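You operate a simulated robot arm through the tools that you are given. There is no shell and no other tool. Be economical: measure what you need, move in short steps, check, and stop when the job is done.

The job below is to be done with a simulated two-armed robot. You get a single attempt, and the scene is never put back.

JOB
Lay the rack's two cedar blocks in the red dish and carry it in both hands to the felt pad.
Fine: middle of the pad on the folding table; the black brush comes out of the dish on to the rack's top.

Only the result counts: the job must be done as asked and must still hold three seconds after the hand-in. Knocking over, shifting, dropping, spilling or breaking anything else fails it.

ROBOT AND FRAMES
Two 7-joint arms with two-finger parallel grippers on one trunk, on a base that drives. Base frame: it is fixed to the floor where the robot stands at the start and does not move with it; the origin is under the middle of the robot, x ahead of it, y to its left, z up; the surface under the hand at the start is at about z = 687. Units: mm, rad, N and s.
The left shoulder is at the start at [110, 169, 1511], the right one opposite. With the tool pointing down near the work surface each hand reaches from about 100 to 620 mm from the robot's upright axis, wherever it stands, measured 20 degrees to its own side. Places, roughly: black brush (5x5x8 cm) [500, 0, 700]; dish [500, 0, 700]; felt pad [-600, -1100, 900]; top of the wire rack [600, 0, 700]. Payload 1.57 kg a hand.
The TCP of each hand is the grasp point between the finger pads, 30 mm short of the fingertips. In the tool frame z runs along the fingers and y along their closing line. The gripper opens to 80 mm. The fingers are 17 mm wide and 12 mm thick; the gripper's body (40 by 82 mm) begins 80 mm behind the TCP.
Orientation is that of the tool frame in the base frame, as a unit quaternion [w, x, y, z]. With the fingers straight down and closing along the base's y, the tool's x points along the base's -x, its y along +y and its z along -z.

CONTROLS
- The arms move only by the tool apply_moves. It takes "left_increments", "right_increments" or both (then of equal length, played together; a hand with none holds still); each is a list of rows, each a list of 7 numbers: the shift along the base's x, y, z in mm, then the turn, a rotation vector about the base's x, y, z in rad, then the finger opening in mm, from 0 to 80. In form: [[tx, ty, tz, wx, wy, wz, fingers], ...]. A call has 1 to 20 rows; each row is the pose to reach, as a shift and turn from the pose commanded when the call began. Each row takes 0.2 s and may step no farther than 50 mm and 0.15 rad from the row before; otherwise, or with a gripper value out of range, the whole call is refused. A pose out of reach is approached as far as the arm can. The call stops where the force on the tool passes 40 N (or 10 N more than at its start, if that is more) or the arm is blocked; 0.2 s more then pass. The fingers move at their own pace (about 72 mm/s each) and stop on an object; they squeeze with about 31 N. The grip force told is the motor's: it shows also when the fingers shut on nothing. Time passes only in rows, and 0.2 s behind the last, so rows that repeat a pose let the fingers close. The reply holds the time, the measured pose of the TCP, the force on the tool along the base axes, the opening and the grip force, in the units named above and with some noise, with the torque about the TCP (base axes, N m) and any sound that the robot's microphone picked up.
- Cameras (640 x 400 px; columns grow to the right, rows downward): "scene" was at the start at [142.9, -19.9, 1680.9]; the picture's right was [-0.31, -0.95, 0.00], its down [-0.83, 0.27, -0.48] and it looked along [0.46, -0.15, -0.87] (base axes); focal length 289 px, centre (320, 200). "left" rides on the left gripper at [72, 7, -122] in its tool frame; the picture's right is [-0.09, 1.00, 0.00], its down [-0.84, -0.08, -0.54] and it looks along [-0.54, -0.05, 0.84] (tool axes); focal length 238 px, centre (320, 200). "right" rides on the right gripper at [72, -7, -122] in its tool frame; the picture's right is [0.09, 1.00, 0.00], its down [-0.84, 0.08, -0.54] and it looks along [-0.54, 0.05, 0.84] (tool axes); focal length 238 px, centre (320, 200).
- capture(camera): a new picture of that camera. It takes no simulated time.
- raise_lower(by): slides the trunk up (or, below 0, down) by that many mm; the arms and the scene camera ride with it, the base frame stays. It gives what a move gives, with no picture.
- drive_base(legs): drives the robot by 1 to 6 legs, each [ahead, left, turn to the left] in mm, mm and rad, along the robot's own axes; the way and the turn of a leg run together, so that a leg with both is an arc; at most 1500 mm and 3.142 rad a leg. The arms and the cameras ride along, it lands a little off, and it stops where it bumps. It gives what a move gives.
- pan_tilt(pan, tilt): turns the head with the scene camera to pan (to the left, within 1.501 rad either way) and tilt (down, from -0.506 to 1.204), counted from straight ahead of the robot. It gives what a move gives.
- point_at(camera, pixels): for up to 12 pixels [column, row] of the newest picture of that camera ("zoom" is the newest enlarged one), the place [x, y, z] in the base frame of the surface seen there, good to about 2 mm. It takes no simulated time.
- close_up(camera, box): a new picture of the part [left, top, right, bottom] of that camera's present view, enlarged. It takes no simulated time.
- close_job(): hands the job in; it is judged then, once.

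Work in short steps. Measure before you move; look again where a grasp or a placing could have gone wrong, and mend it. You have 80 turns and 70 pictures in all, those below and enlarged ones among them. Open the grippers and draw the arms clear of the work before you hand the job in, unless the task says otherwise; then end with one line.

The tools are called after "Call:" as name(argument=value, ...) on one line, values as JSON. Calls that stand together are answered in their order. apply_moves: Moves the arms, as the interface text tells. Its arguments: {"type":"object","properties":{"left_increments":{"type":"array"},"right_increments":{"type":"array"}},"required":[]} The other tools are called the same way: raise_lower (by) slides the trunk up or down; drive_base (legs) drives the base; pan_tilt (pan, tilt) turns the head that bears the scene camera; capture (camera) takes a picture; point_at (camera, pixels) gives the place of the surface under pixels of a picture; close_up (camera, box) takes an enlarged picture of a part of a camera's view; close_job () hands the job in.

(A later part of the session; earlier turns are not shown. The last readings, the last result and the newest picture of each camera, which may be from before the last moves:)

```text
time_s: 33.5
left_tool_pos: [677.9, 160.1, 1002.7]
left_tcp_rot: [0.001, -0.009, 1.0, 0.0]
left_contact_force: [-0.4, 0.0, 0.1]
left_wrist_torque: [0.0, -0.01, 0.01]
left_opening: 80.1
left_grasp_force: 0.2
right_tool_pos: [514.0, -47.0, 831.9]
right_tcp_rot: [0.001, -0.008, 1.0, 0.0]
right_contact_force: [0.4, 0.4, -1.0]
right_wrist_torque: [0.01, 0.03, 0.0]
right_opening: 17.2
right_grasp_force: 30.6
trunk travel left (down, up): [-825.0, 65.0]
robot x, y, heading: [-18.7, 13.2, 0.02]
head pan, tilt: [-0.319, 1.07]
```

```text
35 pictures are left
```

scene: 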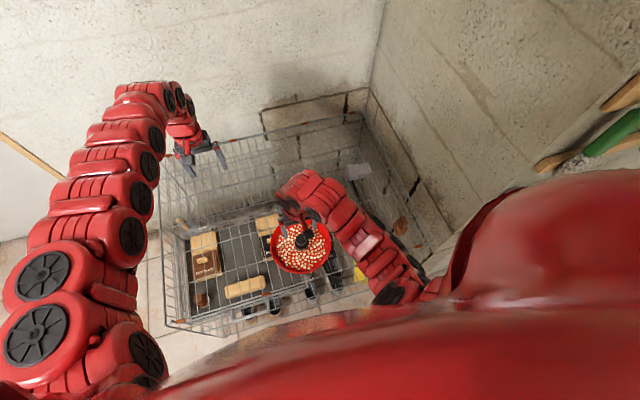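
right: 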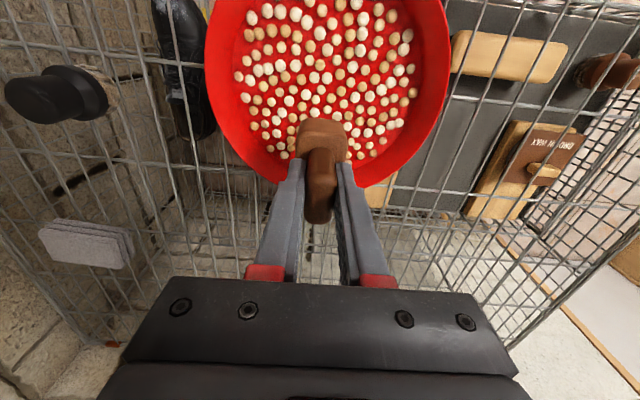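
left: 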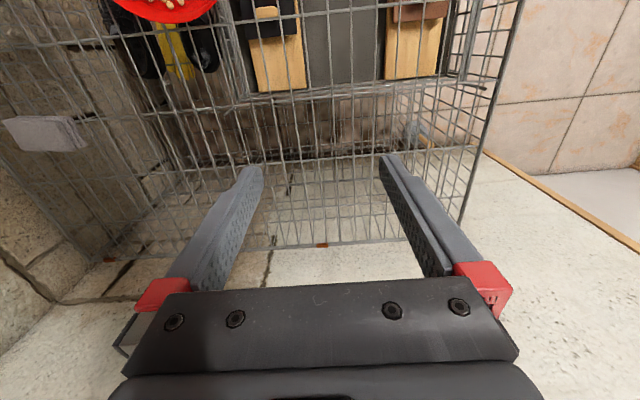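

The block hangs over the dish; the brush is still upright. I lower gradually to contact.

Call:
apply_moves(right_increments=[[0, 0, -30, 0, 0, 0, 8], [0, 0, -42, 0, 0, 0, 8], [0, 0, -47, 0, 0, 0, 8], [0, 0, -51, 0, 0, 0, 8]])

```text
time_s: 34.5
left_tool_pos: [678.7, 160.0, 1001.2]
left_tcp_rot: [0.0, -0.01, 1.0, 0.0]
left_contact_force: [0.8, -0.9, -0.7]
left_wrist_torque: [-0.01, 0.0, 0.02]
left_opening: 80.0
left_grasp_force: 0.1
right_tool_pos: [510.8, -50.2, 783.2]
right_tcp_rot: [0.0, -0.009, 1.0, -0.001]
right_contact_force: [0.3, 0.2, -0.3]
right_wrist_torque: [0.0, 0.0, 0.0]
right_opening: 16.9
right_grasp_force: 30.6
trunk travel left (down, up): [-825.0, 65.0]
robot x, y, heading: [-17.3, 12.2, 0.019]
head pan, tilt: [-0.319, 1.07]
```

No contact yet at 783; I lower 2 mm at a time.

Call:
apply_moves(right_increments=[[0, 0, -2, 0, 0, 0, 8], [0, 0, -4, 0, 0, 0, 8]])

Call:
close_up(camera="right", box=[190, 40, 450, 260])

```text
time_s: 35.1
left_tool_pos: [677.0, 159.6, 1001.5]
left_tcp_rot: [0.0, -0.009, 1.0, 0.0]
left_contact_force: [0.3, -0.6, -0.1]
left_wrist_torque: [0.03, 0.0, 0.0]
left_opening: 80.2
left_grasp_force: 0.1
right_tool_pos: [511.7, -50.3, 778.8]
right_tcp_rot: [0.0, -0.009, 1.0, -0.001]
right_contact_force: [-1.1, -0.2, -0.4]
right_wrist_torque: [0.02, -0.01, -0.02]
right_opening: 17.3
right_grasp_force: 31.4
trunk travel left (down, up): [-825.0, 65.0]
robot x, y, heading: [-17.7, 13.4, 0.014]
head pan, tilt: [-0.319, 1.07]
```

```text
1.82 times, centred on (320, 150) of right
```

zoom: 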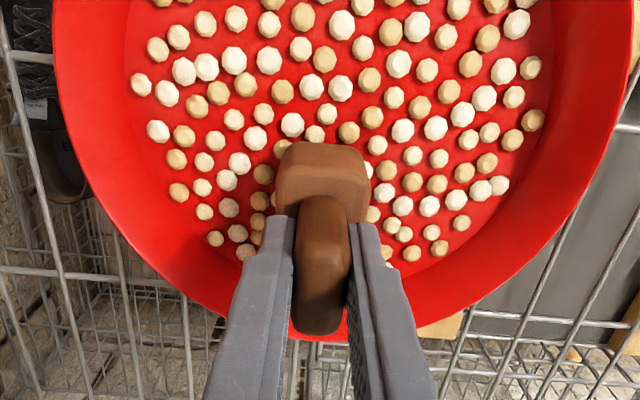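

Still hovering; continuing down.

Call:
apply_moves(right_increments=[[0, 0, -2, 0, 0, 0, 8], [0, 0, -3.5, 0, 0, 0, 8]])

```text
time_s: 35.7
left_tool_pos: [678.7, 159.6, 1003.2]
left_tcp_rot: [-0.001, -0.009, 1.0, 0.0]
left_contact_force: [0.2, -0.1, -0.4]
left_wrist_torque: [-0.03, 0.02, -0.01]
left_opening: 80.1
left_grasp_force: 0.0
right_tool_pos: [512.6, -50.3, 773.7]
right_tcp_rot: [0.001, -0.008, 1.0, 0.0]
right_contact_force: [-0.2, -0.1, -0.8]
right_wrist_torque: [-0.01, 0.02, -0.04]
right_opening: 17.0
right_grasp_force: 31.0
trunk travel left (down, up): [-825.0, 65.0]
robot x, y, heading: [-18.5, 13.9, 0.014]
head pan, tilt: [-0.319, 1.07]
```

Still no contact at 774; continuing.

Call:
apply_moves(right_increments=[[0, 0, -1.5, 0, 0, 0, 8], [0, 0, -3, 0, 0, 0, 8]])

```text
time_s: 36.3
left_tool_pos: [676.3, 159.1, 1003.1]
left_tcp_rot: [0.001, -0.009, 1.0, 0.0]
left_contact_force: [0.5, -0.3, 0.4]
left_wrist_torque: [0.03, -0.01, 0.01]
left_opening: 79.7
left_grasp_force: 0.0
right_tool_pos: [513.6, -51.0, 773.2]
right_tcp_rot: [0.002, -0.008, 1.0, 0.001]
right_contact_force: [-1.1, -0.3, 14.2]
right_wrist_torque: [-0.09, 0.26, -0.01]
right_opening: 16.8
right_grasp_force: 31.5
trunk travel left (down, up): [-825.0, 65.0]
robot x, y, heading: [-19.6, 11.2, 0.016]
head pan, tilt: [-0.319, 1.07]
```

Contact at 14 N. I ease up 1 mm, open to 45, and rise.

Call:
apply_moves(right_increments=[[0, 0, 1, 0, 0, 0, 8], [0, 0, 1, 0, 0, 0, 24], [0, 0, 1, 0, 0, 0, 45], [0, 0, 1, 0, 0, 0, 45], [0, 0, 1, 0, 0, 0, 45], [0, 0, 40, 0, 0, 0, 45], [0, 0, 85, 0, 0, 0, 45], [-30, 0, 115, 0, 0, 0, 60]])

Call:
capture(camera="right")

```text
time_s: 38.1
left_tool_pos: [677.7, 158.4, 1002.8]
left_tcp_rot: [0.001, -0.008, 1.0, 0.0]
left_contact_force: [0.3, -0.2, 0.3]
left_wrist_torque: [-0.01, -0.02, 0.0]
left_opening: 79.8
left_grasp_force: 0.1
right_tool_pos: [481.9, -50.6, 885.9]
right_tcp_rot: [0.001, -0.009, 1.0, 0.0]
right_contact_force: [0.1, 0.6, 1.3]
right_wrist_torque: [-0.04, -0.05, 0.0]
right_opening: 60.0
right_grasp_force: 0.1
trunk travel left (down, up): [-825.0, 65.0]
robot x, y, heading: [-19.1, 12.3, 0.016]
head pan, tilt: [-0.319, 1.07]
```

```text
33 pictures are left
```

right: 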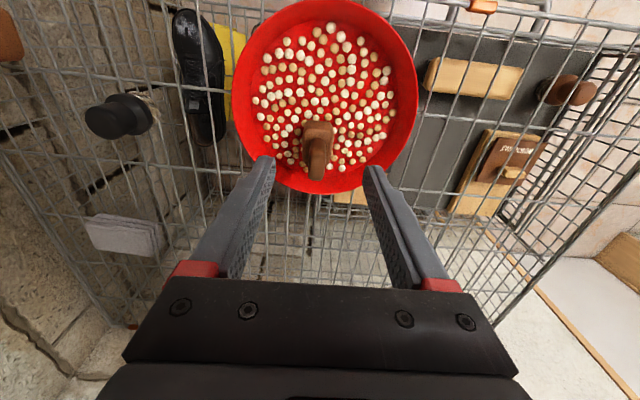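

Block 1 stands in the dish at (317,145). Now I move over block 2 at about (436,-404) and look before descending.

Call:
apply_moves(right_increments=[[-6, -45, 0, 0, 0, 0, 60], [-12, -90, 0, 0, 0, 0, 60], [-18, -135, 0, 0, 0, 0, 60], [-24, -180, 0, 0, 0, 0, 60], [-30, -225, 0, 0, 0, 0, 60], [-36, -270, 0, 0, 0, 0, 60], [-42, -315, 0, 0, 0, 0, 60], [-46, -353, 0, 0, 0, 0, 60], [-46, -353, -25, 0, 0, 0, 60]])

Call:
capture(camera="right")

```text
time_s: 40.1
left_tool_pos: [677.8, 159.3, 1002.1]
left_tcp_rot: [-0.001, -0.009, 1.0, 0.0]
left_contact_force: [-0.2, -0.1, -0.2]
left_wrist_torque: [0.0, -0.01, 0.03]
left_opening: 79.9
left_grasp_force: 0.1
right_tool_pos: [434.6, -404.1, 864.5]
right_tcp_rot: [-0.001, -0.009, 1.0, 0.0]
right_contact_force: [0.2, 0.3, 0.0]
right_wrist_torque: [0.01, -0.02, -0.01]
right_opening: 60.1
right_grasp_force: 0.2
trunk travel left (down, up): [-825.0, 65.0]
robot x, y, heading: [-19.8, 11.8, 0.012]
head pan, tilt: [-0.319, 1.07]
```

```text
32 pictures are left
```

right: 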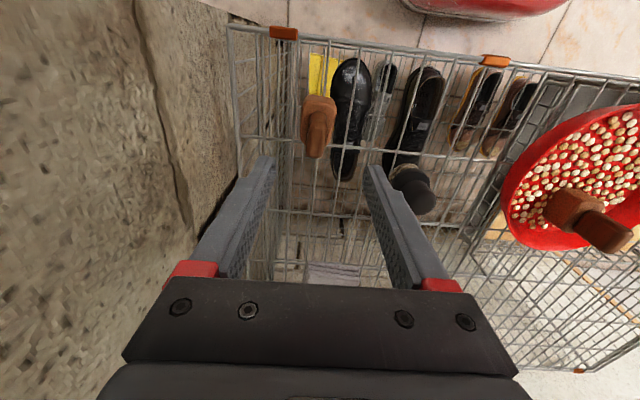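

Block 2 is at (318,125), well between the fingers. A quick measurement of its tab and then down.

Call:
point_at(camera="right", pixels=[[316, 150], [316, 125], [305, 140], [330, 145], [318, 100], [318, 140]])

```text
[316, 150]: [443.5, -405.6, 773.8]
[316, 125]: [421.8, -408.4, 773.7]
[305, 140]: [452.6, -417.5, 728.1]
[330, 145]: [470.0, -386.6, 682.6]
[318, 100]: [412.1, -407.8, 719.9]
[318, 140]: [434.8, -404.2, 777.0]
```

Tab 2 is centred near (434,-405). I descend to z≈765 and close.

Call:
apply_moves(right_increments=[[0, -1, -40, 0, 0, 0, 60], [0, -1, -80, 0, 0, 0, 60], [0, -1, -99, 0, 0, 0, 60], [0, -1, -99, 0, 0, 0, 8], [0, -1, -99, 0, 0, 0, 8], [0, -1, -99, 0, 0, 0, 8], [0, -1, -99, 0, 0, 0, 8]])

Call:
capture(camera="right")

```text
time_s: 41.7
left_tool_pos: [677.8, 160.7, 1003.3]
left_tcp_rot: [0.0, -0.009, 1.0, 0.0]
left_contact_force: [1.0, 0.7, -1.0]
left_wrist_torque: [-0.02, -0.01, 0.02]
left_opening: 80.2
left_grasp_force: 0.1
right_tool_pos: [435.8, -401.8, 761.5]
right_tcp_rot: [-0.001, -0.008, 1.0, 0.0]
right_contact_force: [0.7, -0.4, -0.3]
right_wrist_torque: [0.0, -0.01, 0.01]
right_opening: 17.3
right_grasp_force: 31.0
trunk travel left (down, up): [-825.0, 65.0]
robot x, y, heading: [-20.2, 15.5, 0.018]
head pan, tilt: [-0.319, 1.07]
```

```text
31 pictures are left
```

right: 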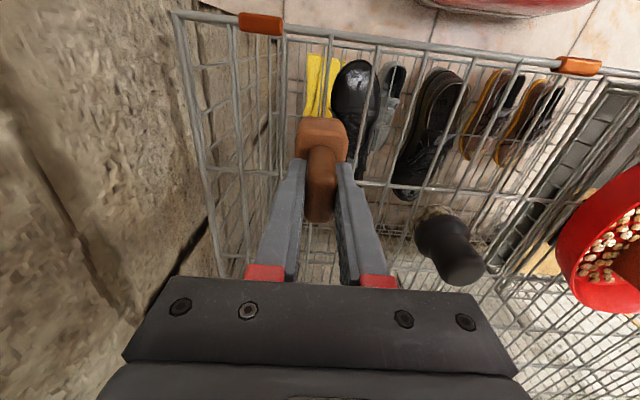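

Block 2 is gripped. I lift and carry it to above (443,-48), on the near side of block 1.

Call:
apply_moves(right_increments=[[0, 0, 30, 0, 0, 0, 8], [0, 0, 75, 0, 0, 0, 8], [0, 0, 120, 0, 0, 0, 8], [0, 45, 125, 0, 0, 0, 8], [0, 92, 125, 0, 0, 0, 8], [0, 140, 125, 0, 0, 0, 8], [0, 188, 125, 0, 0, 0, 8], [2, 236, 125, 0, 0, 0, 8], [4, 284, 125, 0, 0, 0, 8], [6, 332, 120, 0, 0, 0, 8], [7, 354, 90, 0, 0, 0, 8], [7, 354, 60, 0, 0, 0, 8]])

Call:
capture(camera="right")

```text
time_s: 44.3
left_tool_pos: [677.6, 159.5, 1002.4]
left_tcp_rot: [0.0, -0.008, 1.0, 0.0]
left_contact_force: [0.5, 0.5, 0.1]
left_wrist_torque: [0.02, -0.04, 0.0]
left_opening: 80.1
left_grasp_force: 0.2
right_tool_pos: [441.7, -51.3, 821.3]
right_tcp_rot: [0.0, -0.008, 1.0, 0.0]
right_contact_force: [-0.8, -0.9, 0.2]
right_wrist_torque: [0.0, -0.02, -0.02]
right_opening: 17.2
right_grasp_force: 31.1
trunk travel left (down, up): [-825.0, 65.0]
robot x, y, heading: [-17.0, 12.9, 0.013]
head pan, tilt: [-0.319, 1.07]
```

```text
30 pictures are left
```

right: 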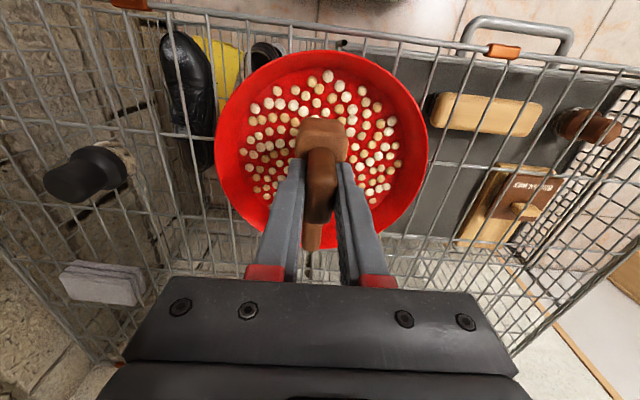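

Block 2 is over the near side of the dish, clear of block 1. I lower to near contact.

Call:
apply_moves(right_increments=[[0, 1, -30, 0, 0, 0, 8], [0, 1, -42, 0, 0, 0, 8], [0, 1, -45, 0, 0, 0, 8], [0, 1, -47, 0, 0, 0, 8], [0, 1, -49, 0, 0, 0, 8]])

```text
time_s: 45.5
left_tool_pos: [678.7, 159.6, 1003.1]
left_tcp_rot: [0.0, -0.008, 1.0, 0.0]
left_contact_force: [-0.5, -0.3, -0.5]
left_wrist_torque: [0.0, 0.04, 0.02]
left_opening: 80.0
left_grasp_force: 0.1
right_tool_pos: [442.9, -49.6, 772.6]
right_tcp_rot: [0.001, -0.009, 1.0, 0.0]
right_contact_force: [0.0, -0.4, -1.0]
right_wrist_torque: [0.01, -0.01, -0.01]
right_opening: 17.3
right_grasp_force: 31.1
trunk travel left (down, up): [-825.0, 65.0]
robot x, y, heading: [-18.3, 14.5, 0.016]
head pan, tilt: [-0.319, 1.07]
```

Nearly there; 2 more small steps.

Call:
apply_moves(right_increments=[[0, 0, -1.5, 0, 0, 0, 8], [0, 0, -3, 0, 0, 0, 8]])

```text
time_s: 46.1
left_tool_pos: [676.5, 159.7, 1003.9]
left_tcp_rot: [0.001, -0.009, 1.0, 0.001]
left_contact_force: [-1.1, 0.1, 1.3]
left_wrist_torque: [-0.04, -0.01, 0.02]
left_opening: 80.2
left_grasp_force: 0.1
right_tool_pos: [443.8, -49.4, 771.9]
right_tcp_rot: [0.003, -0.008, 1.0, 0.0]
right_contact_force: [-2.3, -1.4, 24.1]
right_wrist_torque: [-0.06, 0.33, 0.0]
right_opening: 17.3
right_grasp_force: 31.4
trunk travel left (down, up): [-825.0, 65.0]
robot x, y, heading: [-17.5, 14.0, 0.024]
head pan, tilt: [-0.319, 1.07]
```

Contact at 24 N. I ease up, open, and rise well clear.

Call:
apply_moves(right_increments=[[0, 0, 1.5, 0, 0, 0, 8], [0, 0, 1.5, 0, 0, 0, 24], [0, 0, 1.5, 0, 0, 0, 45], [0, 0, 1.5, 0, 0, 0, 45], [0, 0, 1.5, 0, 0, 0, 45], [0, 0, 40, 0, 0, 0, 45], [0, 0, 85, 0, 0, 0, 45], [0, -40, 100, 0, 0, 0, 45], [0, -80, 100, 0, 0, 0, 45], [20, -120, 100, 0, 0, 0, 45]])

Call:
capture(camera="right")

Call:
close_up(camera="scene", box=[220, 170, 400, 310])

```text
time_s: 48.3
left_tool_pos: [679.4, 159.4, 1002.3]
left_tcp_rot: [0.0, -0.009, 1.0, -0.001]
left_contact_force: [0.6, 0.3, 0.6]
left_wrist_torque: [-0.01, 0.0, 0.04]
left_opening: 80.0
left_grasp_force: 0.0
right_tool_pos: [463.2, -170.6, 867.5]
right_tcp_rot: [0.0, -0.009, 1.0, 0.0]
right_contact_force: [0.7, 0.3, -0.1]
right_wrist_torque: [0.02, 0.04, 0.0]
right_opening: 44.9
right_grasp_force: 0.0
trunk travel left (down, up): [-825.0, 65.0]
robot x, y, heading: [-19.7, 10.5, 0.021]
head pan, tilt: [-0.319, 1.07]
```

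```text
29 pictures are left
```

right: 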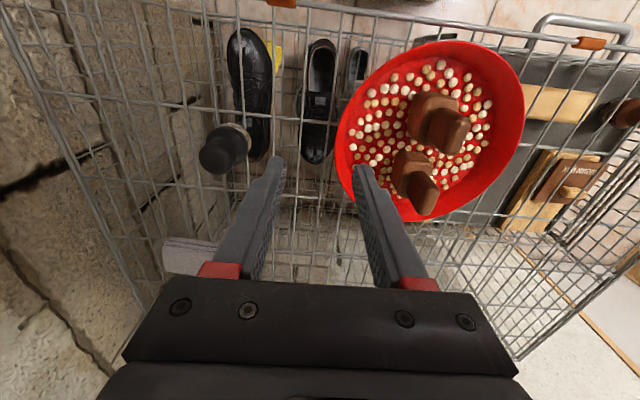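

```text
2.86 times, centred on (310, 240) of scene
```

zoom: 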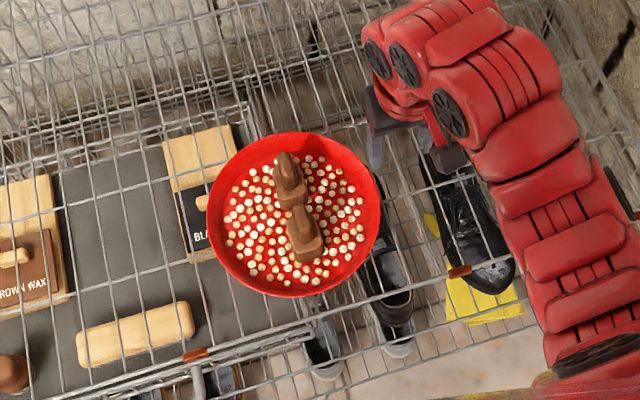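

Both blocks stand in the dish. Now I measure the dish's wall profile for the two-handed rim grip.

Call:
point_at(camera="right", pixels=[[523, 105], [518, 107], [512, 109], [506, 111], [500, 113], [494, 115], [488, 117], [430, 44], [430, 50], [428, 56], [340, 150], [345, 150]])

Call:
point_at(camera="zoom", pixels=[[290, 133], [290, 138], [290, 146], [290, 154], [379, 215], [372, 215], [365, 215], [210, 215], [217, 215], [230, 215], [300, 296], [300, 285]])

```text
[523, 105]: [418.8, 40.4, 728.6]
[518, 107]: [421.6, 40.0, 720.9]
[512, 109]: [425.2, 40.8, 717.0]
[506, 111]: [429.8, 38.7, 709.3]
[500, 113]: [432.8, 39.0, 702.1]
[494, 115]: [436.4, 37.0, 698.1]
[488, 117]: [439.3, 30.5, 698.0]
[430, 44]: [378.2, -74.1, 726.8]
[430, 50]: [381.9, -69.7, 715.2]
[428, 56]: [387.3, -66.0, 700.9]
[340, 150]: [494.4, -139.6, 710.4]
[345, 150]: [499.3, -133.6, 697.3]
```

```text
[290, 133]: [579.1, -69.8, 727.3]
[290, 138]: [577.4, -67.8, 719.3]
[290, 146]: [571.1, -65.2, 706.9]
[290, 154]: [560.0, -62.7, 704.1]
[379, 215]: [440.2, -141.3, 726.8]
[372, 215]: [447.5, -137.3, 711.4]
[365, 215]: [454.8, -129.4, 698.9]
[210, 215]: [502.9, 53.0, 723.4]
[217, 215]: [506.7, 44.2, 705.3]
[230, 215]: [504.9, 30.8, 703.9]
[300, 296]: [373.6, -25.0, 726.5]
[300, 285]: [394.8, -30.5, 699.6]
```

The fit gives centre (478.6,-47.5), rim radius ≈103 at z 727, and a wall tilted about 0.3 rad. I'll bring both hands, tilted ±0.3 about x, to approach poses above the ±y rims.

Call:
apply_moves(left_increments=[[-28, -11, -10, 0, 0, 0, 80], [-56, -22, -30, 0, 0, 0, 60], [-84, -33, -55, -0.06, 0, 0, 38], [-112, -44, -80, -0.12, 0, 0, 38], [-140, -55, -105, -0.18, 0, 0, 38], [-165, -65, -130, -0.24, 0, 0, 38], [-185, -72, -158, -0.3, 0, 0, 38], [-200, -78, -188, -0.3, 0, 0, 38]], right_increments=[[0, -5, 0, 0, 0, 0, 38], [5, -5, 0, 0, 0, 0, 38], [10, -5, 0, 0.06, 0, 0, 38], [15, -5, 0, 0.12, 0, 0, 38], [15, -5, -10, 0.18, 0, 0, 38], [15, -5, -20, 0.24, 0, 0, 38], [15, -5, -40, 0.3, 0, 0, 38], [15, -5, -54, 0.3, 0, 0, 38]])

Call:
capture(camera="right")

Call:
capture(camera="left")

```text
time_s: 50.1
left_tool_pos: [479.1, 79.0, 813.9]
left_tcp_rot: [-0.001, -0.008, 0.989, -0.15]
left_contact_force: [-0.8, 0.0, 0.3]
left_wrist_torque: [0.02, -0.02, -0.01]
left_opening: 37.9
left_grasp_force: 0.1
right_tool_pos: [478.5, -174.4, 813.5]
right_tcp_rot: [0.001, -0.009, 0.989, 0.15]
right_contact_force: [0.0, -0.5, -1.0]
right_wrist_torque: [0.0, 0.0, 0.01]
right_opening: 38.1
right_grasp_force: 0.1
trunk travel left (down, up): [-825.0, 65.0]
robot x, y, heading: [-21.9, 13.0, 0.02]
head pan, tilt: [-0.319, 1.07]
```

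```text
27 pictures are left
```

right: 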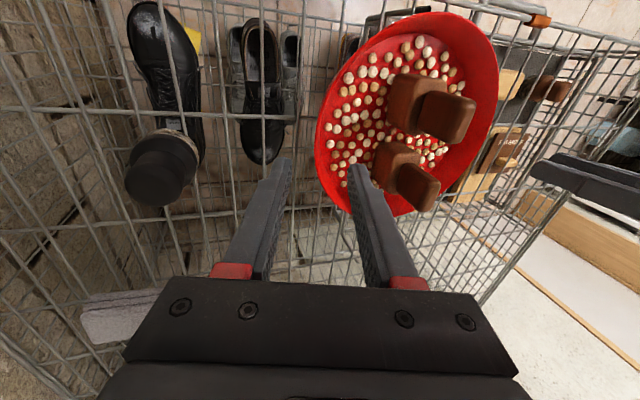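

```text
26 pictures are left
```

left: 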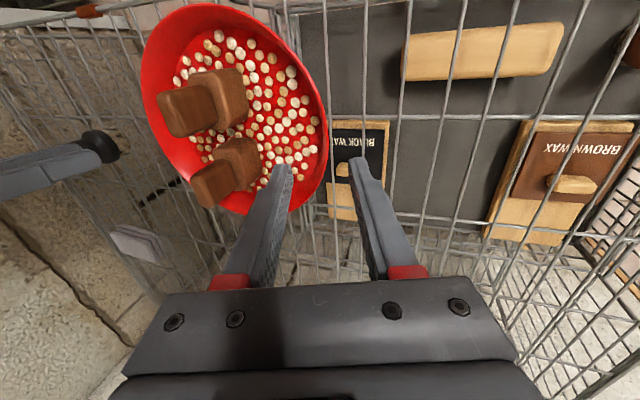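

Both hands are aligned with the rim walls. I advance along the finger axes to the rims, not closing yet.

Call:
apply_moves(left_increments=[[0, -9, -30, 0, 0, 0, 38], [0, -16, -55, 0, 0, 0, 38], [0, -20, -68, 0, 0, 0, 38], [0, -22, -76, 0, 0, 0, 38]], right_increments=[[0, 9, -30, 0, 0, 0, 38], [0, 16, -55, 0, 0, 0, 38], [0, 20, -68, 0, 0, 0, 38], [0, 22.5, -76, 0, 0, 0, 38]])

Call:
capture(camera="right")

Call:
capture(camera="left")

```text
time_s: 51.1
left_tool_pos: [477.7, 59.2, 738.9]
left_tcp_rot: [-0.003, -0.008, 0.989, -0.149]
left_contact_force: [0.3, -0.4, -0.7]
left_wrist_torque: [0.02, -0.01, 0.01]
left_opening: 37.8
left_grasp_force: 0.1
right_tool_pos: [478.4, -153.9, 740.7]
right_tcp_rot: [0.003, -0.008, 0.989, 0.148]
right_contact_force: [0.2, -0.3, -0.4]
right_wrist_torque: [0.02, 0.02, 0.0]
right_opening: 38.1
right_grasp_force: 0.0
trunk travel left (down, up): [-825.0, 65.0]
robot x, y, heading: [-20.8, 12.9, 0.018]
head pan, tilt: [-0.319, 1.07]
```

```text
25 pictures are left
```

right: 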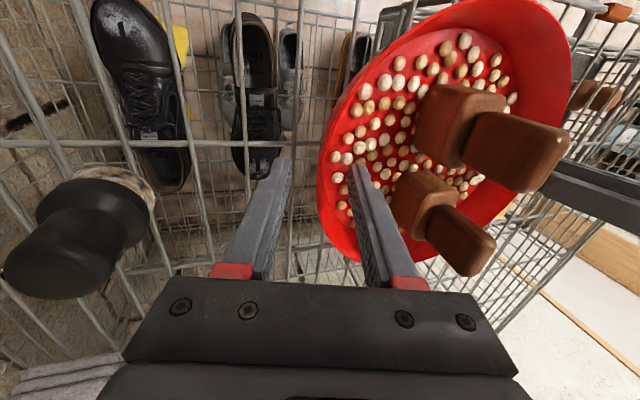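

```text
24 pictures are left
```

left: 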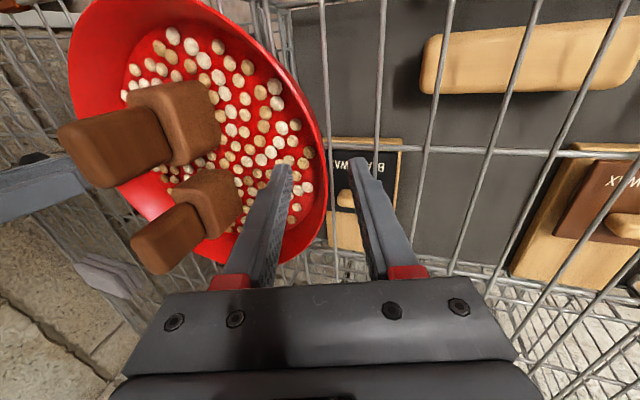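

The rims sit between the fingers of each hand. I close both together.

Call:
apply_moves(left_increments=[[0, 0, -1, 0, 0, 0, 20], [0, 0, -1, 0, 0, 0, 2], [0, 0, -1, 0, 0, 0, 2], [0, 0, -1, 0, 0, 0, 2], [0, 0, -1, 0, 0, 0, 2]], right_increments=[[0, 0, -2, 0, 0, 0, 20], [0, 0, -2, 0, 0, 0, 2], [0, 0, -2, 0, 0, 0, 2], [0, 0, -2, 0, 0, 0, 2], [0, 0, -2, 0, 0, 0, 2]])

Call:
capture(camera="right")

Call:
capture(camera="left")

```text
time_s: 52.3
left_tool_pos: [477.6, 59.0, 737.5]
left_tcp_rot: [0.0, -0.007, 0.989, -0.149]
left_contact_force: [4.0, -13.3, -0.4]
left_wrist_torque: [-0.5, 0.25, 0.41]
left_opening: 5.5
left_grasp_force: 25.1
right_tool_pos: [477.9, -152.5, 739.0]
right_tcp_rot: [0.001, -0.009, 0.989, 0.151]
right_contact_force: [-1.7, 12.3, 6.4]
right_wrist_torque: [0.49, -0.3, 0.36]
right_opening: 5.3
right_grasp_force: 25.2
trunk travel left (down, up): [-825.0, 65.0]
robot x, y, heading: [-20.4, 15.7, 0.023]
head pan, tilt: [-0.319, 1.07]
```

```text
23 pictures are left
```

right: 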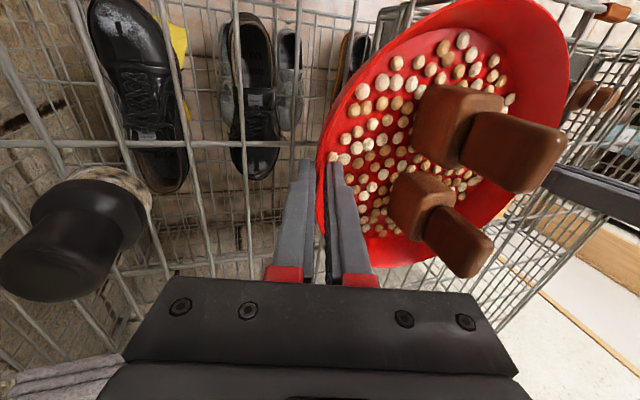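

```text
22 pictures are left
```

left: 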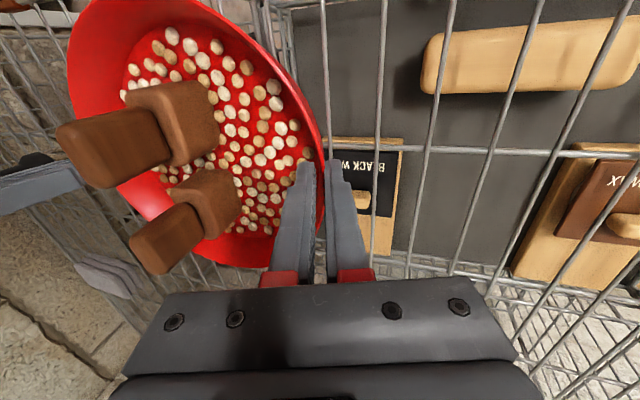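

Both rims are gripped (≈5.4 mm, 25 N). I lift slowly and evenly by 20 mm, relieving the outward pull by 1 mm each side.

Call:
apply_moves(left_increments=[[0, -1, 0, 0, 0, 0, 0], [0, -1, 3, 0, 0, 0, 0], [0, -1, 6, 0, 0, 0, 0], [0, -1, 10, 0, 0, 0, 0], [0, -1, 15, 0, 0, 0, 0], [0, -1, 20, 0, 0, 0, 0], [0, -1, 20, 0, 0, 0, 0]], right_increments=[[0, 1, 0, 0, 0, 0, 0], [0, 1, 3, 0, 0, 0, 0], [0, 1, 6, 0, 0, 0, 0], [0, 1, 10, 0, 0, 0, 0], [0, 1, 15, 0, 0, 0, 0], [0, 1, 20, 0, 0, 0, 0], [0, 1, 20, 0, 0, 0, 0]])

Call:
close_up(camera="scene", box=[220, 150, 420, 310])

Call:
point_at(camera="zoom", pixels=[[290, 190], [290, 200], [205, 250], [380, 250], [300, 345]])

```text
time_s: 53.9
left_tool_pos: [477.9, 59.1, 757.8]
left_tcp_rot: [-0.001, -0.009, 0.989, -0.15]
left_contact_force: [6.4, 8.4, -1.2]
left_wrist_torque: [0.18, -0.66, 0.68]
left_opening: 5.3
left_grasp_force: 24.8
right_tool_pos: [478.1, -151.6, 758.6]
right_tcp_rot: [0.001, -0.007, 0.989, 0.148]
right_contact_force: [-5.6, -8.6, -1.2]
right_wrist_torque: [-0.04, 0.65, 0.68]
right_opening: 5.2
right_grasp_force: 25.0
trunk travel left (down, up): [-825.0, 65.0]
robot x, y, heading: [-17.2, 10.6, 0.018]
head pan, tilt: [-0.319, 1.07]
```

```text
2.50 times, centred on (320, 230) of scene
```

zoom: 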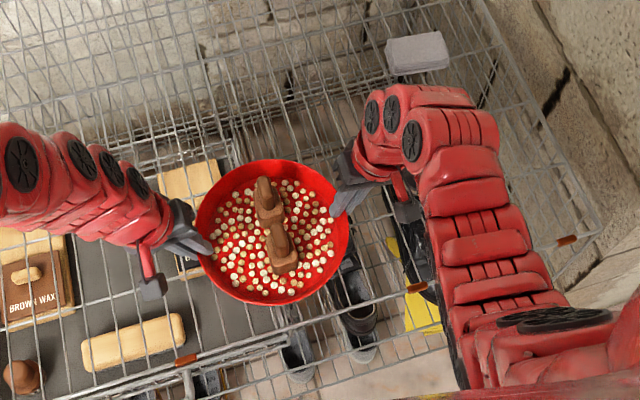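

```text
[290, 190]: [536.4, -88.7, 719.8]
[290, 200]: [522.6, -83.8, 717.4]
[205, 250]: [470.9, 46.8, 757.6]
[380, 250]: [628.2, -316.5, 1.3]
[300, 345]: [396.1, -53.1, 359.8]
```

The dish is level and off the rack, with both blocks upright. I lift on by 215 mm for the drive.

Call:
apply_moves(left_increments=[[0, 0, 10, 0, 0, 0, 0], [0, 0, 25, 0, 0, 0, 0], [0, 0, 45, 0, 0, 0, 0], [0, 0, 65, 0, 0, 0, 0], [0, 0, 85, 0, 0, 0, 0], [0, 0, 105, 0, 0, 0, 0], [0, 0, 125, 0, 0, 0, 0], [0, 0, 145, 0, 0, 0, 0], [0, 0, 165, 0, 0, 0, 0], [0, 0, 185, 0, 0, 0, 0], [0, 0, 205, 0, 0, 0, 0], [0, 0, 215, 0, 0, 0, 0]], right_increments=[[0, 0, 10, 0, 0, 0, 0], [0, 0, 25, 0, 0, 0, 0], [0, 0, 45, 0, 0, 0, 0], [0, 0, 65, 0, 0, 0, 0], [0, 0, 85, 0, 0, 0, 0], [0, 0, 105, 0, 0, 0, 0], [0, 0, 125, 0, 0, 0, 0], [0, 0, 145, 0, 0, 0, 0], [0, 0, 165, 0, 0, 0, 0], [0, 0, 185, 0, 0, 0, 0], [0, 0, 205, 0, 0, 0, 0], [0, 0, 215, 0, 0, 0, 0]])

Call:
capture(camera="scene")

```text
time_s: 56.5
left_tool_pos: [543.5, 49.8, 941.0]
left_tcp_rot: [-0.003, -0.008, 0.989, -0.149]
left_contact_force: [-10.5, -8.7, 3.3]
left_wrist_torque: [-0.61, 0.72, -0.82]
left_opening: 5.9
left_grasp_force: 26.1
left hand out of reach, approached as far as the arm can: row 6, 7, 8, 9, 10, 11, 12
right_tool_pos: [478.5, -149.7, 973.9]
right_tcp_rot: [0.002, -0.008, 0.989, 0.15]
right_contact_force: [10.4, 9.5, -5.9]
right_wrist_torque: [-0.02, -0.78, -0.67]
right_opening: 4.1
right_grasp_force: 24.9
trunk travel left (down, up): [-825.0, 65.0]
robot x, y, heading: [-17.1, 11.8, 0.021]
head pan, tilt: [-0.319, 1.07]
```

```text
20 pictures are left
```

scene: 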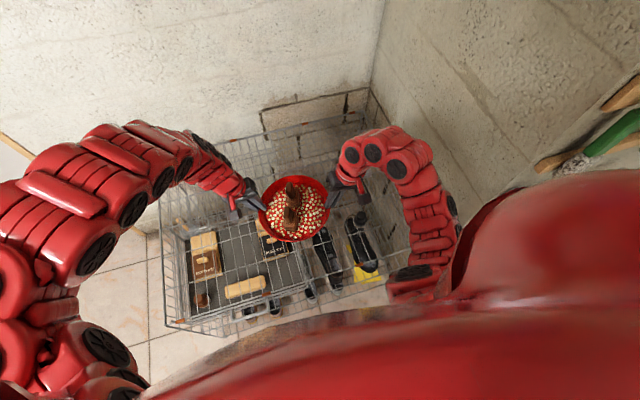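

The left arm hit its reach limit and trailed at (543,50,941) while the right is at (478,-150,974), so the dish is slightly skewed. I bring the right hand along an arc back to match the left, levelling the dish.

Call:
apply_moves(right_increments=[[6.5, -1, -3.3, 0, 0, 0, 0], [13, -3, -6.6, 0, 0, 0, 0], [19.5, -4.5, -9.9, 0, 0, 0, 0], [26, -6, -13.2, 0, 0, 0, 0], [32.5, -7.5, -16.5, 0, 0, 0, 0], [39, -9, -19.8, 0, 0, 0, 0], [45.5, -10, -23.1, 0, 0, 0, 0], [52, -10.5, -26.4, 0, 0, 0, 0], [58.5, -11, -29.7, 0, 0, 0, 0], [65, -11, -33, 0, 0, 0, 0], [65, -11, -33, 0, 0, 0, 0]])

Call:
close_up(camera="scene", box=[200, 120, 400, 280])

```text
time_s: 58.9
left_tool_pos: [544.6, 51.7, 940.8]
left_tcp_rot: [-0.002, -0.008, 0.989, -0.148]
left_contact_force: [5.4, 10.2, -4.1]
left_wrist_torque: [0.79, -0.51, 0.61]
left_opening: 5.9
left_grasp_force: 25.2
right_tool_pos: [543.8, -162.6, 939.6]
right_tcp_rot: [0.002, -0.009, 0.989, 0.148]
right_contact_force: [-5.9, -10.7, 0.6]
right_wrist_torque: [-0.22, 0.55, 0.7]
right_opening: 5.2
right_grasp_force: 24.6
trunk travel left (down, up): [-825.0, 65.0]
robot x, y, heading: [-20.8, 14.9, 0.019]
head pan, tilt: [-0.319, 1.07]
```

```text
2.50 times, centred on (300, 200) of scene
```

zoom: 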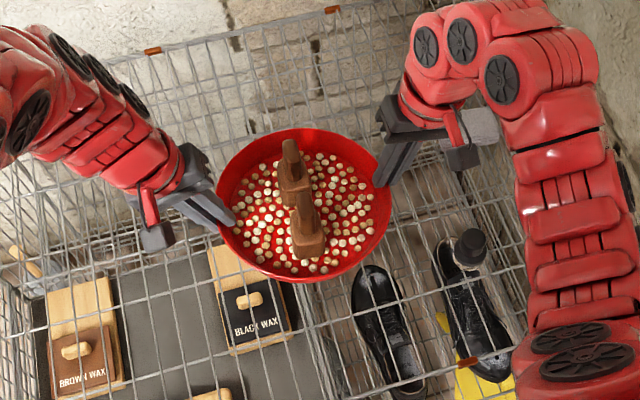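

The dish looks restored with both blocks standing. I check the level.

Call:
point_at(camera="zoom", pixels=[[300, 129], [232, 200], [310, 280], [378, 190], [245, 250], [355, 245], [262, 262], [330, 165], [352, 160], [262, 155], [291, 143], [304, 195]])

```text
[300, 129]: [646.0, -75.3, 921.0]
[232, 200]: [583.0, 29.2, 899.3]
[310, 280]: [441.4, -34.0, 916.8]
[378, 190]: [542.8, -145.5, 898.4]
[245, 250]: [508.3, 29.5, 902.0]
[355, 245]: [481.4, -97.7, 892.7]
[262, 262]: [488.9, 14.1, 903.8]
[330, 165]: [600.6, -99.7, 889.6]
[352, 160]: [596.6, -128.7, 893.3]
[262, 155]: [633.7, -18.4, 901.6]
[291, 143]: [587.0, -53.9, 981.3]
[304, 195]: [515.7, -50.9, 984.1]
```

The dish is level within ~4 mm, but it slipped about 8 mm down in the fingers during the skew. For a safe carry I'll set it back on the wires right below, at (543,-54), and regrip deeper. First lowering 180 mm.

Call:
apply_moves(left_increments=[[0, 0, -10, 0, 0, 0, 0], [0, 0, -30, 0, 0, 0, 0], [0, 0, -50, 0, 0, 0, 0], [0, 0, -70, 0, 0, 0, 0], [0, 0, -90, 0, 0, 0, 0], [0, 0, -110, 0, 0, 0, 0], [0, 0, -130, 0, 0, 0, 0], [0, 0, -150, 0, 0, 0, 0], [0, 0, -165, 0, 0, 0, 0], [0, 0, -175, 0, 0, 0, 0], [0, 0, -181, 0, 0, 0, 0]], right_increments=[[0, 0, -10, 0, 0, 0, 0], [0, 0, -30, 0, 0, 0, 0], [0, 0, -50, 0, 0, 0, 0], [0, 0, -70, 0, 0, 0, 0], [0, 0, -90, 0, 0, 0, 0], [0, 0, -110, 0, 0, 0, 0], [0, 0, -130, 0, 0, 0, 0], [0, 0, -150, 0, 0, 0, 0], [0, 0, -165, 0, 0, 0, 0], [0, 0, -175, 0, 0, 0, 0], [0, 0, -181, 0, 0, 0, 0]])

Call:
capture(camera="right")

```text
time_s: 61.3
left_tool_pos: [543.4, 53.3, 757.5]
left_tcp_rot: [-0.001, -0.007, 0.989, -0.149]
left_contact_force: [4.6, 9.9, -3.8]
left_wrist_torque: [0.71, -0.01, 0.48]
left_opening: 5.4
left_grasp_force: 25.6
right_tool_pos: [543.2, -161.0, 759.6]
right_tcp_rot: [0.001, -0.009, 0.989, 0.15]
right_contact_force: [-4.6, -11.0, 0.7]
right_wrist_torque: [-0.18, 0.04, 0.51]
right_opening: 5.0
right_grasp_force: 25.4
trunk travel left (down, up): [-825.0, 65.0]
robot x, y, heading: [-19.3, 13.4, 0.022]
head pan, tilt: [-0.319, 1.07]
```

```text
18 pictures are left
```

right: 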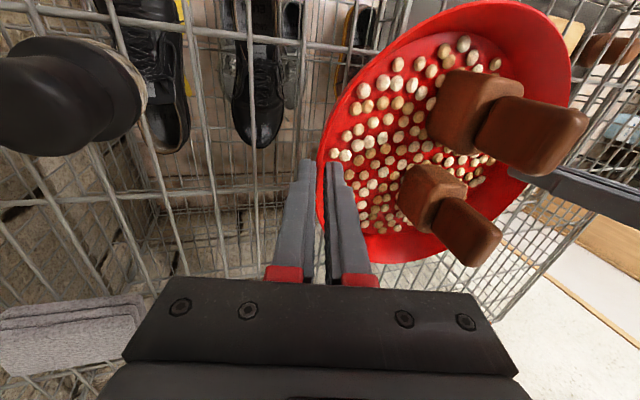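

I measure the dish floor and rim relative to the hand to confirm the slip.

Call:
point_at(camera="right", pixels=[[322, 172], [330, 140], [345, 110], [480, 3], [568, 60], [425, 255], [385, 180], [440, 85], [500, 70], [470, 195], [350, 145], [385, 215]])

```text
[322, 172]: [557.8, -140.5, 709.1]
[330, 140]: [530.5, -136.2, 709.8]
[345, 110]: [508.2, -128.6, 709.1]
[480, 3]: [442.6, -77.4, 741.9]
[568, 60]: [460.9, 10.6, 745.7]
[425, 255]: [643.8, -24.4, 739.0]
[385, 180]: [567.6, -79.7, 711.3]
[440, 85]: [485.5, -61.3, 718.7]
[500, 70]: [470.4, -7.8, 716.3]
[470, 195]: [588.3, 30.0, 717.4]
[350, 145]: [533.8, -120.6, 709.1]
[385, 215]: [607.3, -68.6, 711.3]
```

The right side slipped ~11 mm (floor 708 on the right, 717 on the left). I set it down level: left lowers 18 mm, right 11 mm.

Call:
apply_moves(left_increments=[[0, 0, -4, 0, 0, 0, 0], [0, 0, -8, 0, 0, 0, 0], [0, 0, -12, 0, 0, 0, 0], [0, 0, -15, 0, 0, 0, 0], [0, 0, -17, 0, 0, 0, 0], [0, 0, -18, 0, 0, 0, 0]], right_increments=[[0, 0, -2, 0, 0, 0, 0], [0, 0, -4, 0, 0, 0, 0], [0, 0, -6, 0, 0, 0, 0], [0, 0, -8, 0, 0, 0, 0], [0, 0, -9.5, 0, 0, 0, 0], [0, 0, -11, 0, 0, 0, 0]])

```text
time_s: 62.7
left_tool_pos: [542.3, 52.4, 740.8]
left_tcp_rot: [0.0, -0.008, 0.989, -0.15]
left_contact_force: [5.5, 8.0, -1.2]
left_wrist_torque: [0.27, -0.05, 0.46]
left_opening: 5.1
left_grasp_force: 25.5
right_tool_pos: [542.4, -162.6, 748.9]
right_tcp_rot: [0.002, -0.008, 0.989, 0.15]
right_contact_force: [-7.3, -8.3, 8.0]
right_wrist_torque: [-0.1, 0.17, 0.52]
right_opening: 5.2
right_grasp_force: 25.5
trunk travel left (down, up): [-825.0, 65.0]
robot x, y, heading: [-16.3, 12.7, 0.018]
head pan, tilt: [-0.319, 1.07]
```

The right side touches (8 N). I lower the left 2 mm more and then open both a little.

Call:
apply_moves(left_increments=[[0, 0, -1.5, 0, 0, 0, 0], [0, 0, -2.5, 0, 0, 0, 0], [0, 0, -2.5, 0, 0, 0, 10], [0, 0, -2.5, 0, 0, 0, 24], [0, 0, -2.5, 0, 0, 0, 24]], right_increments=[[0, 0, 0, 0, 0, 0, 0], [0, 0, 0, 0, 0, 0, 0], [0, 0, 0, 0, 0, 0, 10], [0, 0, 0, 0, 0, 0, 24], [0, 0, 0, 0, 0, 0, 24]])

Call:
capture(camera="right")

Call:
point_at(camera="right", pixels=[[480, 3], [568, 60], [425, 255], [440, 85], [500, 70], [345, 110], [350, 145], [318, 170], [326, 130], [385, 180], [350, 60], [340, 85]])

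Call:
capture(camera="left")

```text
time_s: 63.9
left_tool_pos: [541.3, 51.1, 737.0]
left_tcp_rot: [-0.002, -0.008, 0.989, -0.15]
left_contact_force: [0.2, 0.3, -0.2]
left_wrist_torque: [-0.03, 0.0, 0.01]
left_opening: 24.0
left_grasp_force: 0.0
right_tool_pos: [544.2, -163.2, 749.4]
right_tcp_rot: [0.002, -0.009, 0.989, 0.15]
right_contact_force: [0.0, -0.6, -0.2]
right_wrist_torque: [0.01, 0.0, 0.04]
right_opening: 24.0
right_grasp_force: 0.0
trunk travel left (down, up): [-825.0, 65.0]
robot x, y, heading: [-23.2, 11.5, 0.019]
head pan, tilt: [-0.319, 1.07]
```

```text
17 pictures are left
```

right: 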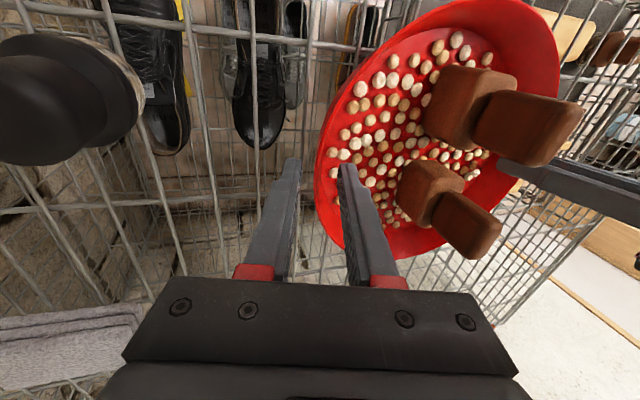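

```text
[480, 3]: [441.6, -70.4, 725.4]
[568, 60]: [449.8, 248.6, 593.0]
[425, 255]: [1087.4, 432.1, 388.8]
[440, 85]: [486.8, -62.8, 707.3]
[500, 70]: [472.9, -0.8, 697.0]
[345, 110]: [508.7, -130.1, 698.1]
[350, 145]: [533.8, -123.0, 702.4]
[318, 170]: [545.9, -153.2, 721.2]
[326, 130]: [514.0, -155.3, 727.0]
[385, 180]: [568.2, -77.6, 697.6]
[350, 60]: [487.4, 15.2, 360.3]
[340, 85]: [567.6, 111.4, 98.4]
```

```text
16 pictures are left
```

left: 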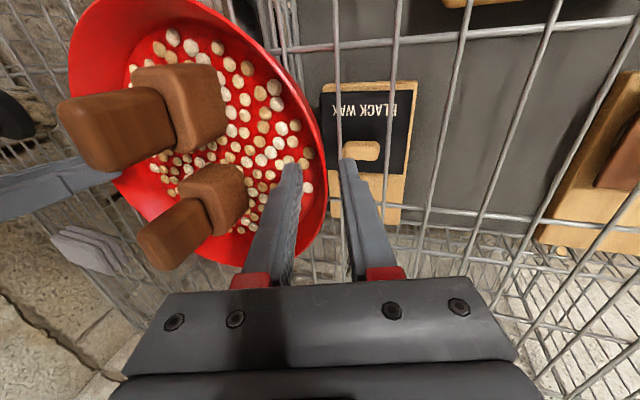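

The dish rests flat (floor 698), centred about (543.5,-56). I lower both hands to z≈733 for deeper engagement and close again.

Call:
apply_moves(left_increments=[[0, -1, 0, 0, 0, 0, 24], [0, -2, -2, 0, 0, 0, 24], [0, -3, -4, 0, 0, 0, 24], [0, -3, -4, 0, 0, 0, 0], [0, -3, -4, 0, 0, 0, 0], [0, -3, -4, 0, 0, 0, 0], [0, -3, -4, 0, 0, 0, 0]], right_increments=[[0, 1, -6, 0, 0, 0, 24], [0, 2.5, -12, 0, 0, 0, 24], [0, 3.5, -16, 0, 0, 0, 24], [0, 3.5, -16, 0, 0, 0, 0], [0, 3.5, -16, 0, 0, 0, 0], [0, 3.5, -16, 0, 0, 0, 0], [0, 3.5, -16, 0, 0, 0, 0]])

```text
time_s: 65.5
left_tool_pos: [542.1, 49.1, 734.6]
left_tcp_rot: [-0.001, -0.009, 0.989, -0.15]
left_contact_force: [4.5, 4.5, 0.1]
left_wrist_torque: [-0.2, 0.15, 0.43]
left_opening: 5.5
left_grasp_force: 24.9
right_tool_pos: [543.6, -158.4, 732.4]
right_tcp_rot: [0.001, -0.008, 0.989, 0.149]
right_contact_force: [-4.0, -4.1, 1.6]
right_wrist_torque: [0.39, -0.17, 0.43]
right_opening: 5.2
right_grasp_force: 25.4
trunk travel left (down, up): [-825.0, 65.0]
robot x, y, heading: [-16.0, 10.5, 0.019]
head pan, tilt: [-0.319, 1.07]
```

Regripped deeper. I lift straight up 150 mm slowly and check for slip.

Call:
apply_moves(left_increments=[[0, 0, 3, 0, 0, 0, 0], [0, 0, 8, 0, 0, 0, 0], [0, 0, 16, 0, 0, 0, 0], [0, 0, 30, 0, 0, 0, 0], [0, 0, 45, 0, 0, 0, 0], [0, 0, 60, 0, 0, 0, 0], [0, 0, 75, 0, 0, 0, 0], [0, 0, 90, 0, 0, 0, 0], [0, 0, 105, 0, 0, 0, 0], [0, 0, 120, 0, 0, 0, 0], [0, 0, 135, 0, 0, 0, 0], [0, 0, 150, 0, 0, 0, 0]], right_increments=[[0, 0, 3, 0, 0, 0, 0], [0, 0, 8, 0, 0, 0, 0], [0, 0, 16, 0, 0, 0, 0], [0, 0, 30, 0, 0, 0, 0], [0, 0, 45, 0, 0, 0, 0], [0, 0, 60, 0, 0, 0, 0], [0, 0, 75, 0, 0, 0, 0], [0, 0, 90, 0, 0, 0, 0], [0, 0, 105, 0, 0, 0, 0], [0, 0, 120, 0, 0, 0, 0], [0, 0, 135, 0, 0, 0, 0], [0, 0, 150, 0, 0, 0, 0]])

Call:
close_up(camera="scene", box=[200, 120, 400, 280])

Call:
point_at(camera="zoom", pixels=[[245, 235], [355, 245], [330, 165], [352, 180], [262, 165], [260, 262], [310, 280], [370, 215], [235, 215], [340, 270], [300, 150], [240, 250]])

```text
time_s: 68.1
left_tool_pos: [542.6, 49.3, 885.2]
left_tcp_rot: [0.0, -0.009, 0.989, -0.15]
left_contact_force: [5.5, 0.3, -3.7]
left_wrist_torque: [0.03, -0.25, 0.54]
left_opening: 5.0
left_grasp_force: 25.1
right_tool_pos: [544.4, -156.6, 881.7]
right_tcp_rot: [0.001, -0.008, 0.989, 0.15]
right_contact_force: [-5.3, 0.1, 2.5]
right_wrist_torque: [0.55, 0.21, 0.54]
right_opening: 5.3
right_grasp_force: 25.7
trunk travel left (down, up): [-825.0, 65.0]
robot x, y, heading: [-18.5, 13.4, 0.022]
head pan, tilt: [-0.319, 1.07]
```

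```text
2.50 times, centred on (300, 200) of scene
```

zoom: 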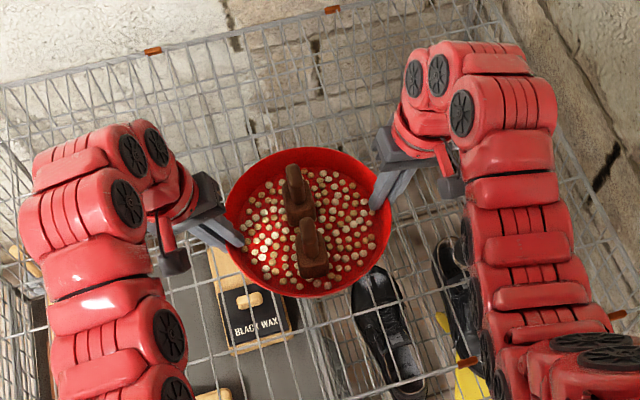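

```text
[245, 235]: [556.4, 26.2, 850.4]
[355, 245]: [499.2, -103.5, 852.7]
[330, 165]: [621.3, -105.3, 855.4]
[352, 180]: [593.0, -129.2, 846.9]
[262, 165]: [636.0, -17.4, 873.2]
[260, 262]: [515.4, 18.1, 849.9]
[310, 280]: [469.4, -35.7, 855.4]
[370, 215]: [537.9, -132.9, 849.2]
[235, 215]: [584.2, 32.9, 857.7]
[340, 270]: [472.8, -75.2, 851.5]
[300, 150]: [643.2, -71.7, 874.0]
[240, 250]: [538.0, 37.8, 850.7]
```

No slip this time: the floor is at ≈850 throughout, level. I raise the trunk 65 mm, then back away and turn toward the table.

Call:
raise_lower(by=64)

Call:
drive_base(legs=[[-250, 0, 0], [-240, 0, 0]])

Call:
close_up(camera="scene", box=[200, 120, 400, 280])

```text
time_s: 69.1
left_tool_pos: [544.1, 50.0, 950.2]
left_tcp_rot: [-0.002, -0.01, 0.989, -0.15]
left_contact_force: [4.3, 3.1, -3.6]
left_wrist_torque: [0.08, -0.11, 0.51]
left_opening: 5.2
left_grasp_force: 24.8
right_tool_pos: [544.8, -158.0, 945.4]
right_tcp_rot: [0.001, -0.008, 0.989, 0.15]
right_contact_force: [-5.1, -3.1, 1.4]
right_wrist_torque: [0.52, 0.04, 0.49]
right_opening: 5.2
right_grasp_force: 25.6
trunk travel left (down, up): [-889.0, 1.0]
robot x, y, heading: [-17.1, 18.6, 0.018]
head pan, tilt: [-0.319, 1.07]
```

```text
time_s: 72.3
left_tool_pos: [57.7, 42.8, 948.2]
left_tcp_rot: [-0.001, -0.009, 0.989, -0.148]
left_contact_force: [4.2, 7.0, -4.3]
left_wrist_torque: [0.15, -0.02, 0.48]
left_opening: 5.0
left_grasp_force: 25.7
right_tool_pos: [59.9, -164.3, 946.1]
right_tcp_rot: [0.002, -0.01, 0.989, 0.15]
right_contact_force: [-3.4, -8.3, 1.8]
right_wrist_torque: [0.45, -0.01, 0.46]
right_opening: 5.6
right_grasp_force: 25.8
trunk travel left (down, up): [-889.0, 1.0]
robot x, y, heading: [-504.6, 1.0, 0.027]
head pan, tilt: [-0.319, 1.07]
```

```text
2.50 times, centred on (300, 200) of scene
```

zoom: 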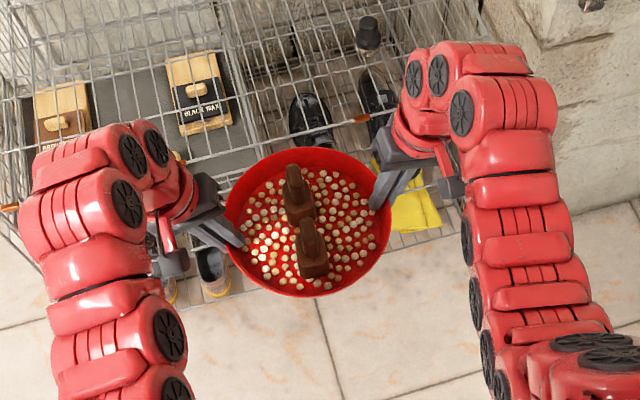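

The dish is steady, the blocks are upright and the brush still stands on the rack. I now turn right by 1.598 rad in two legs and check.

Call:
drive_base(legs=[[0, 0, -0.8], [0, 0, -0.798]])

Call:
capture(camera="scene")

```text
time_s: 76.9
left_tool_pos: [-489.0, -558.9, 949.6]
left_tcp_rot: [-0.109, 0.707, 0.691, -0.102]
left_contact_force: [1.3, -4.6, -2.5]
left_wrist_torque: [0.05, 0.01, 0.46]
left_opening: 5.0
left_grasp_force: 25.5
right_tool_pos: [-694.8, -550.7, 945.6]
right_tcp_rot: [0.109, 0.708, 0.691, 0.102]
right_contact_force: [-0.7, 4.1, 1.8]
right_wrist_torque: [-0.1, -0.58, 0.45]
right_opening: 5.4
right_grasp_force: 25.4
trunk travel left (down, up): [-889.0, 1.0]
robot x, y, heading: [-500.5, 4.6, -1.588]
head pan, tilt: [-0.319, 1.07]
```

```text
13 pictures are left
```

scene: 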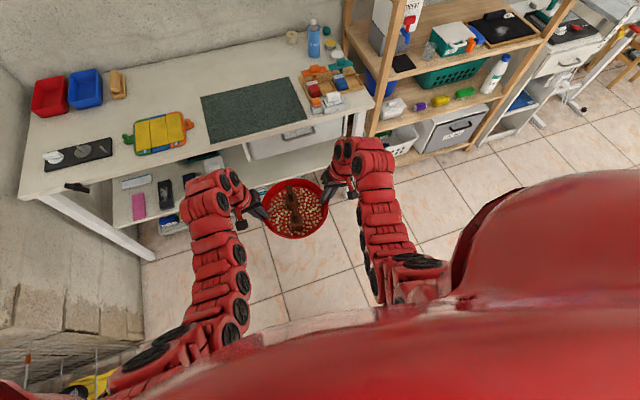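

The dish hangs at (-592,-555). I measure the pad's corners again from here.

Call:
point_at(camera="scene", pixels=[[203, 98], [290, 79], [307, 118], [211, 141], [254, 109], [240, 146], [330, 95], [313, 104], [185, 135], [165, 133], [120, 110], [200, 148]])

```text
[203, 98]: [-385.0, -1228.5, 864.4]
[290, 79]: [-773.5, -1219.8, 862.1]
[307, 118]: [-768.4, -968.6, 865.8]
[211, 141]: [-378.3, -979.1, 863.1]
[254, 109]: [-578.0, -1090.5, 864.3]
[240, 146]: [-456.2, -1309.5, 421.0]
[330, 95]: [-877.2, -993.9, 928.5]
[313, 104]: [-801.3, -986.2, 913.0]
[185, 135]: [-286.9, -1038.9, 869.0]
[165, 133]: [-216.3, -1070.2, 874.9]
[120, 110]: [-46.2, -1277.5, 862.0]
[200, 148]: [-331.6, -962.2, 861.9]
```

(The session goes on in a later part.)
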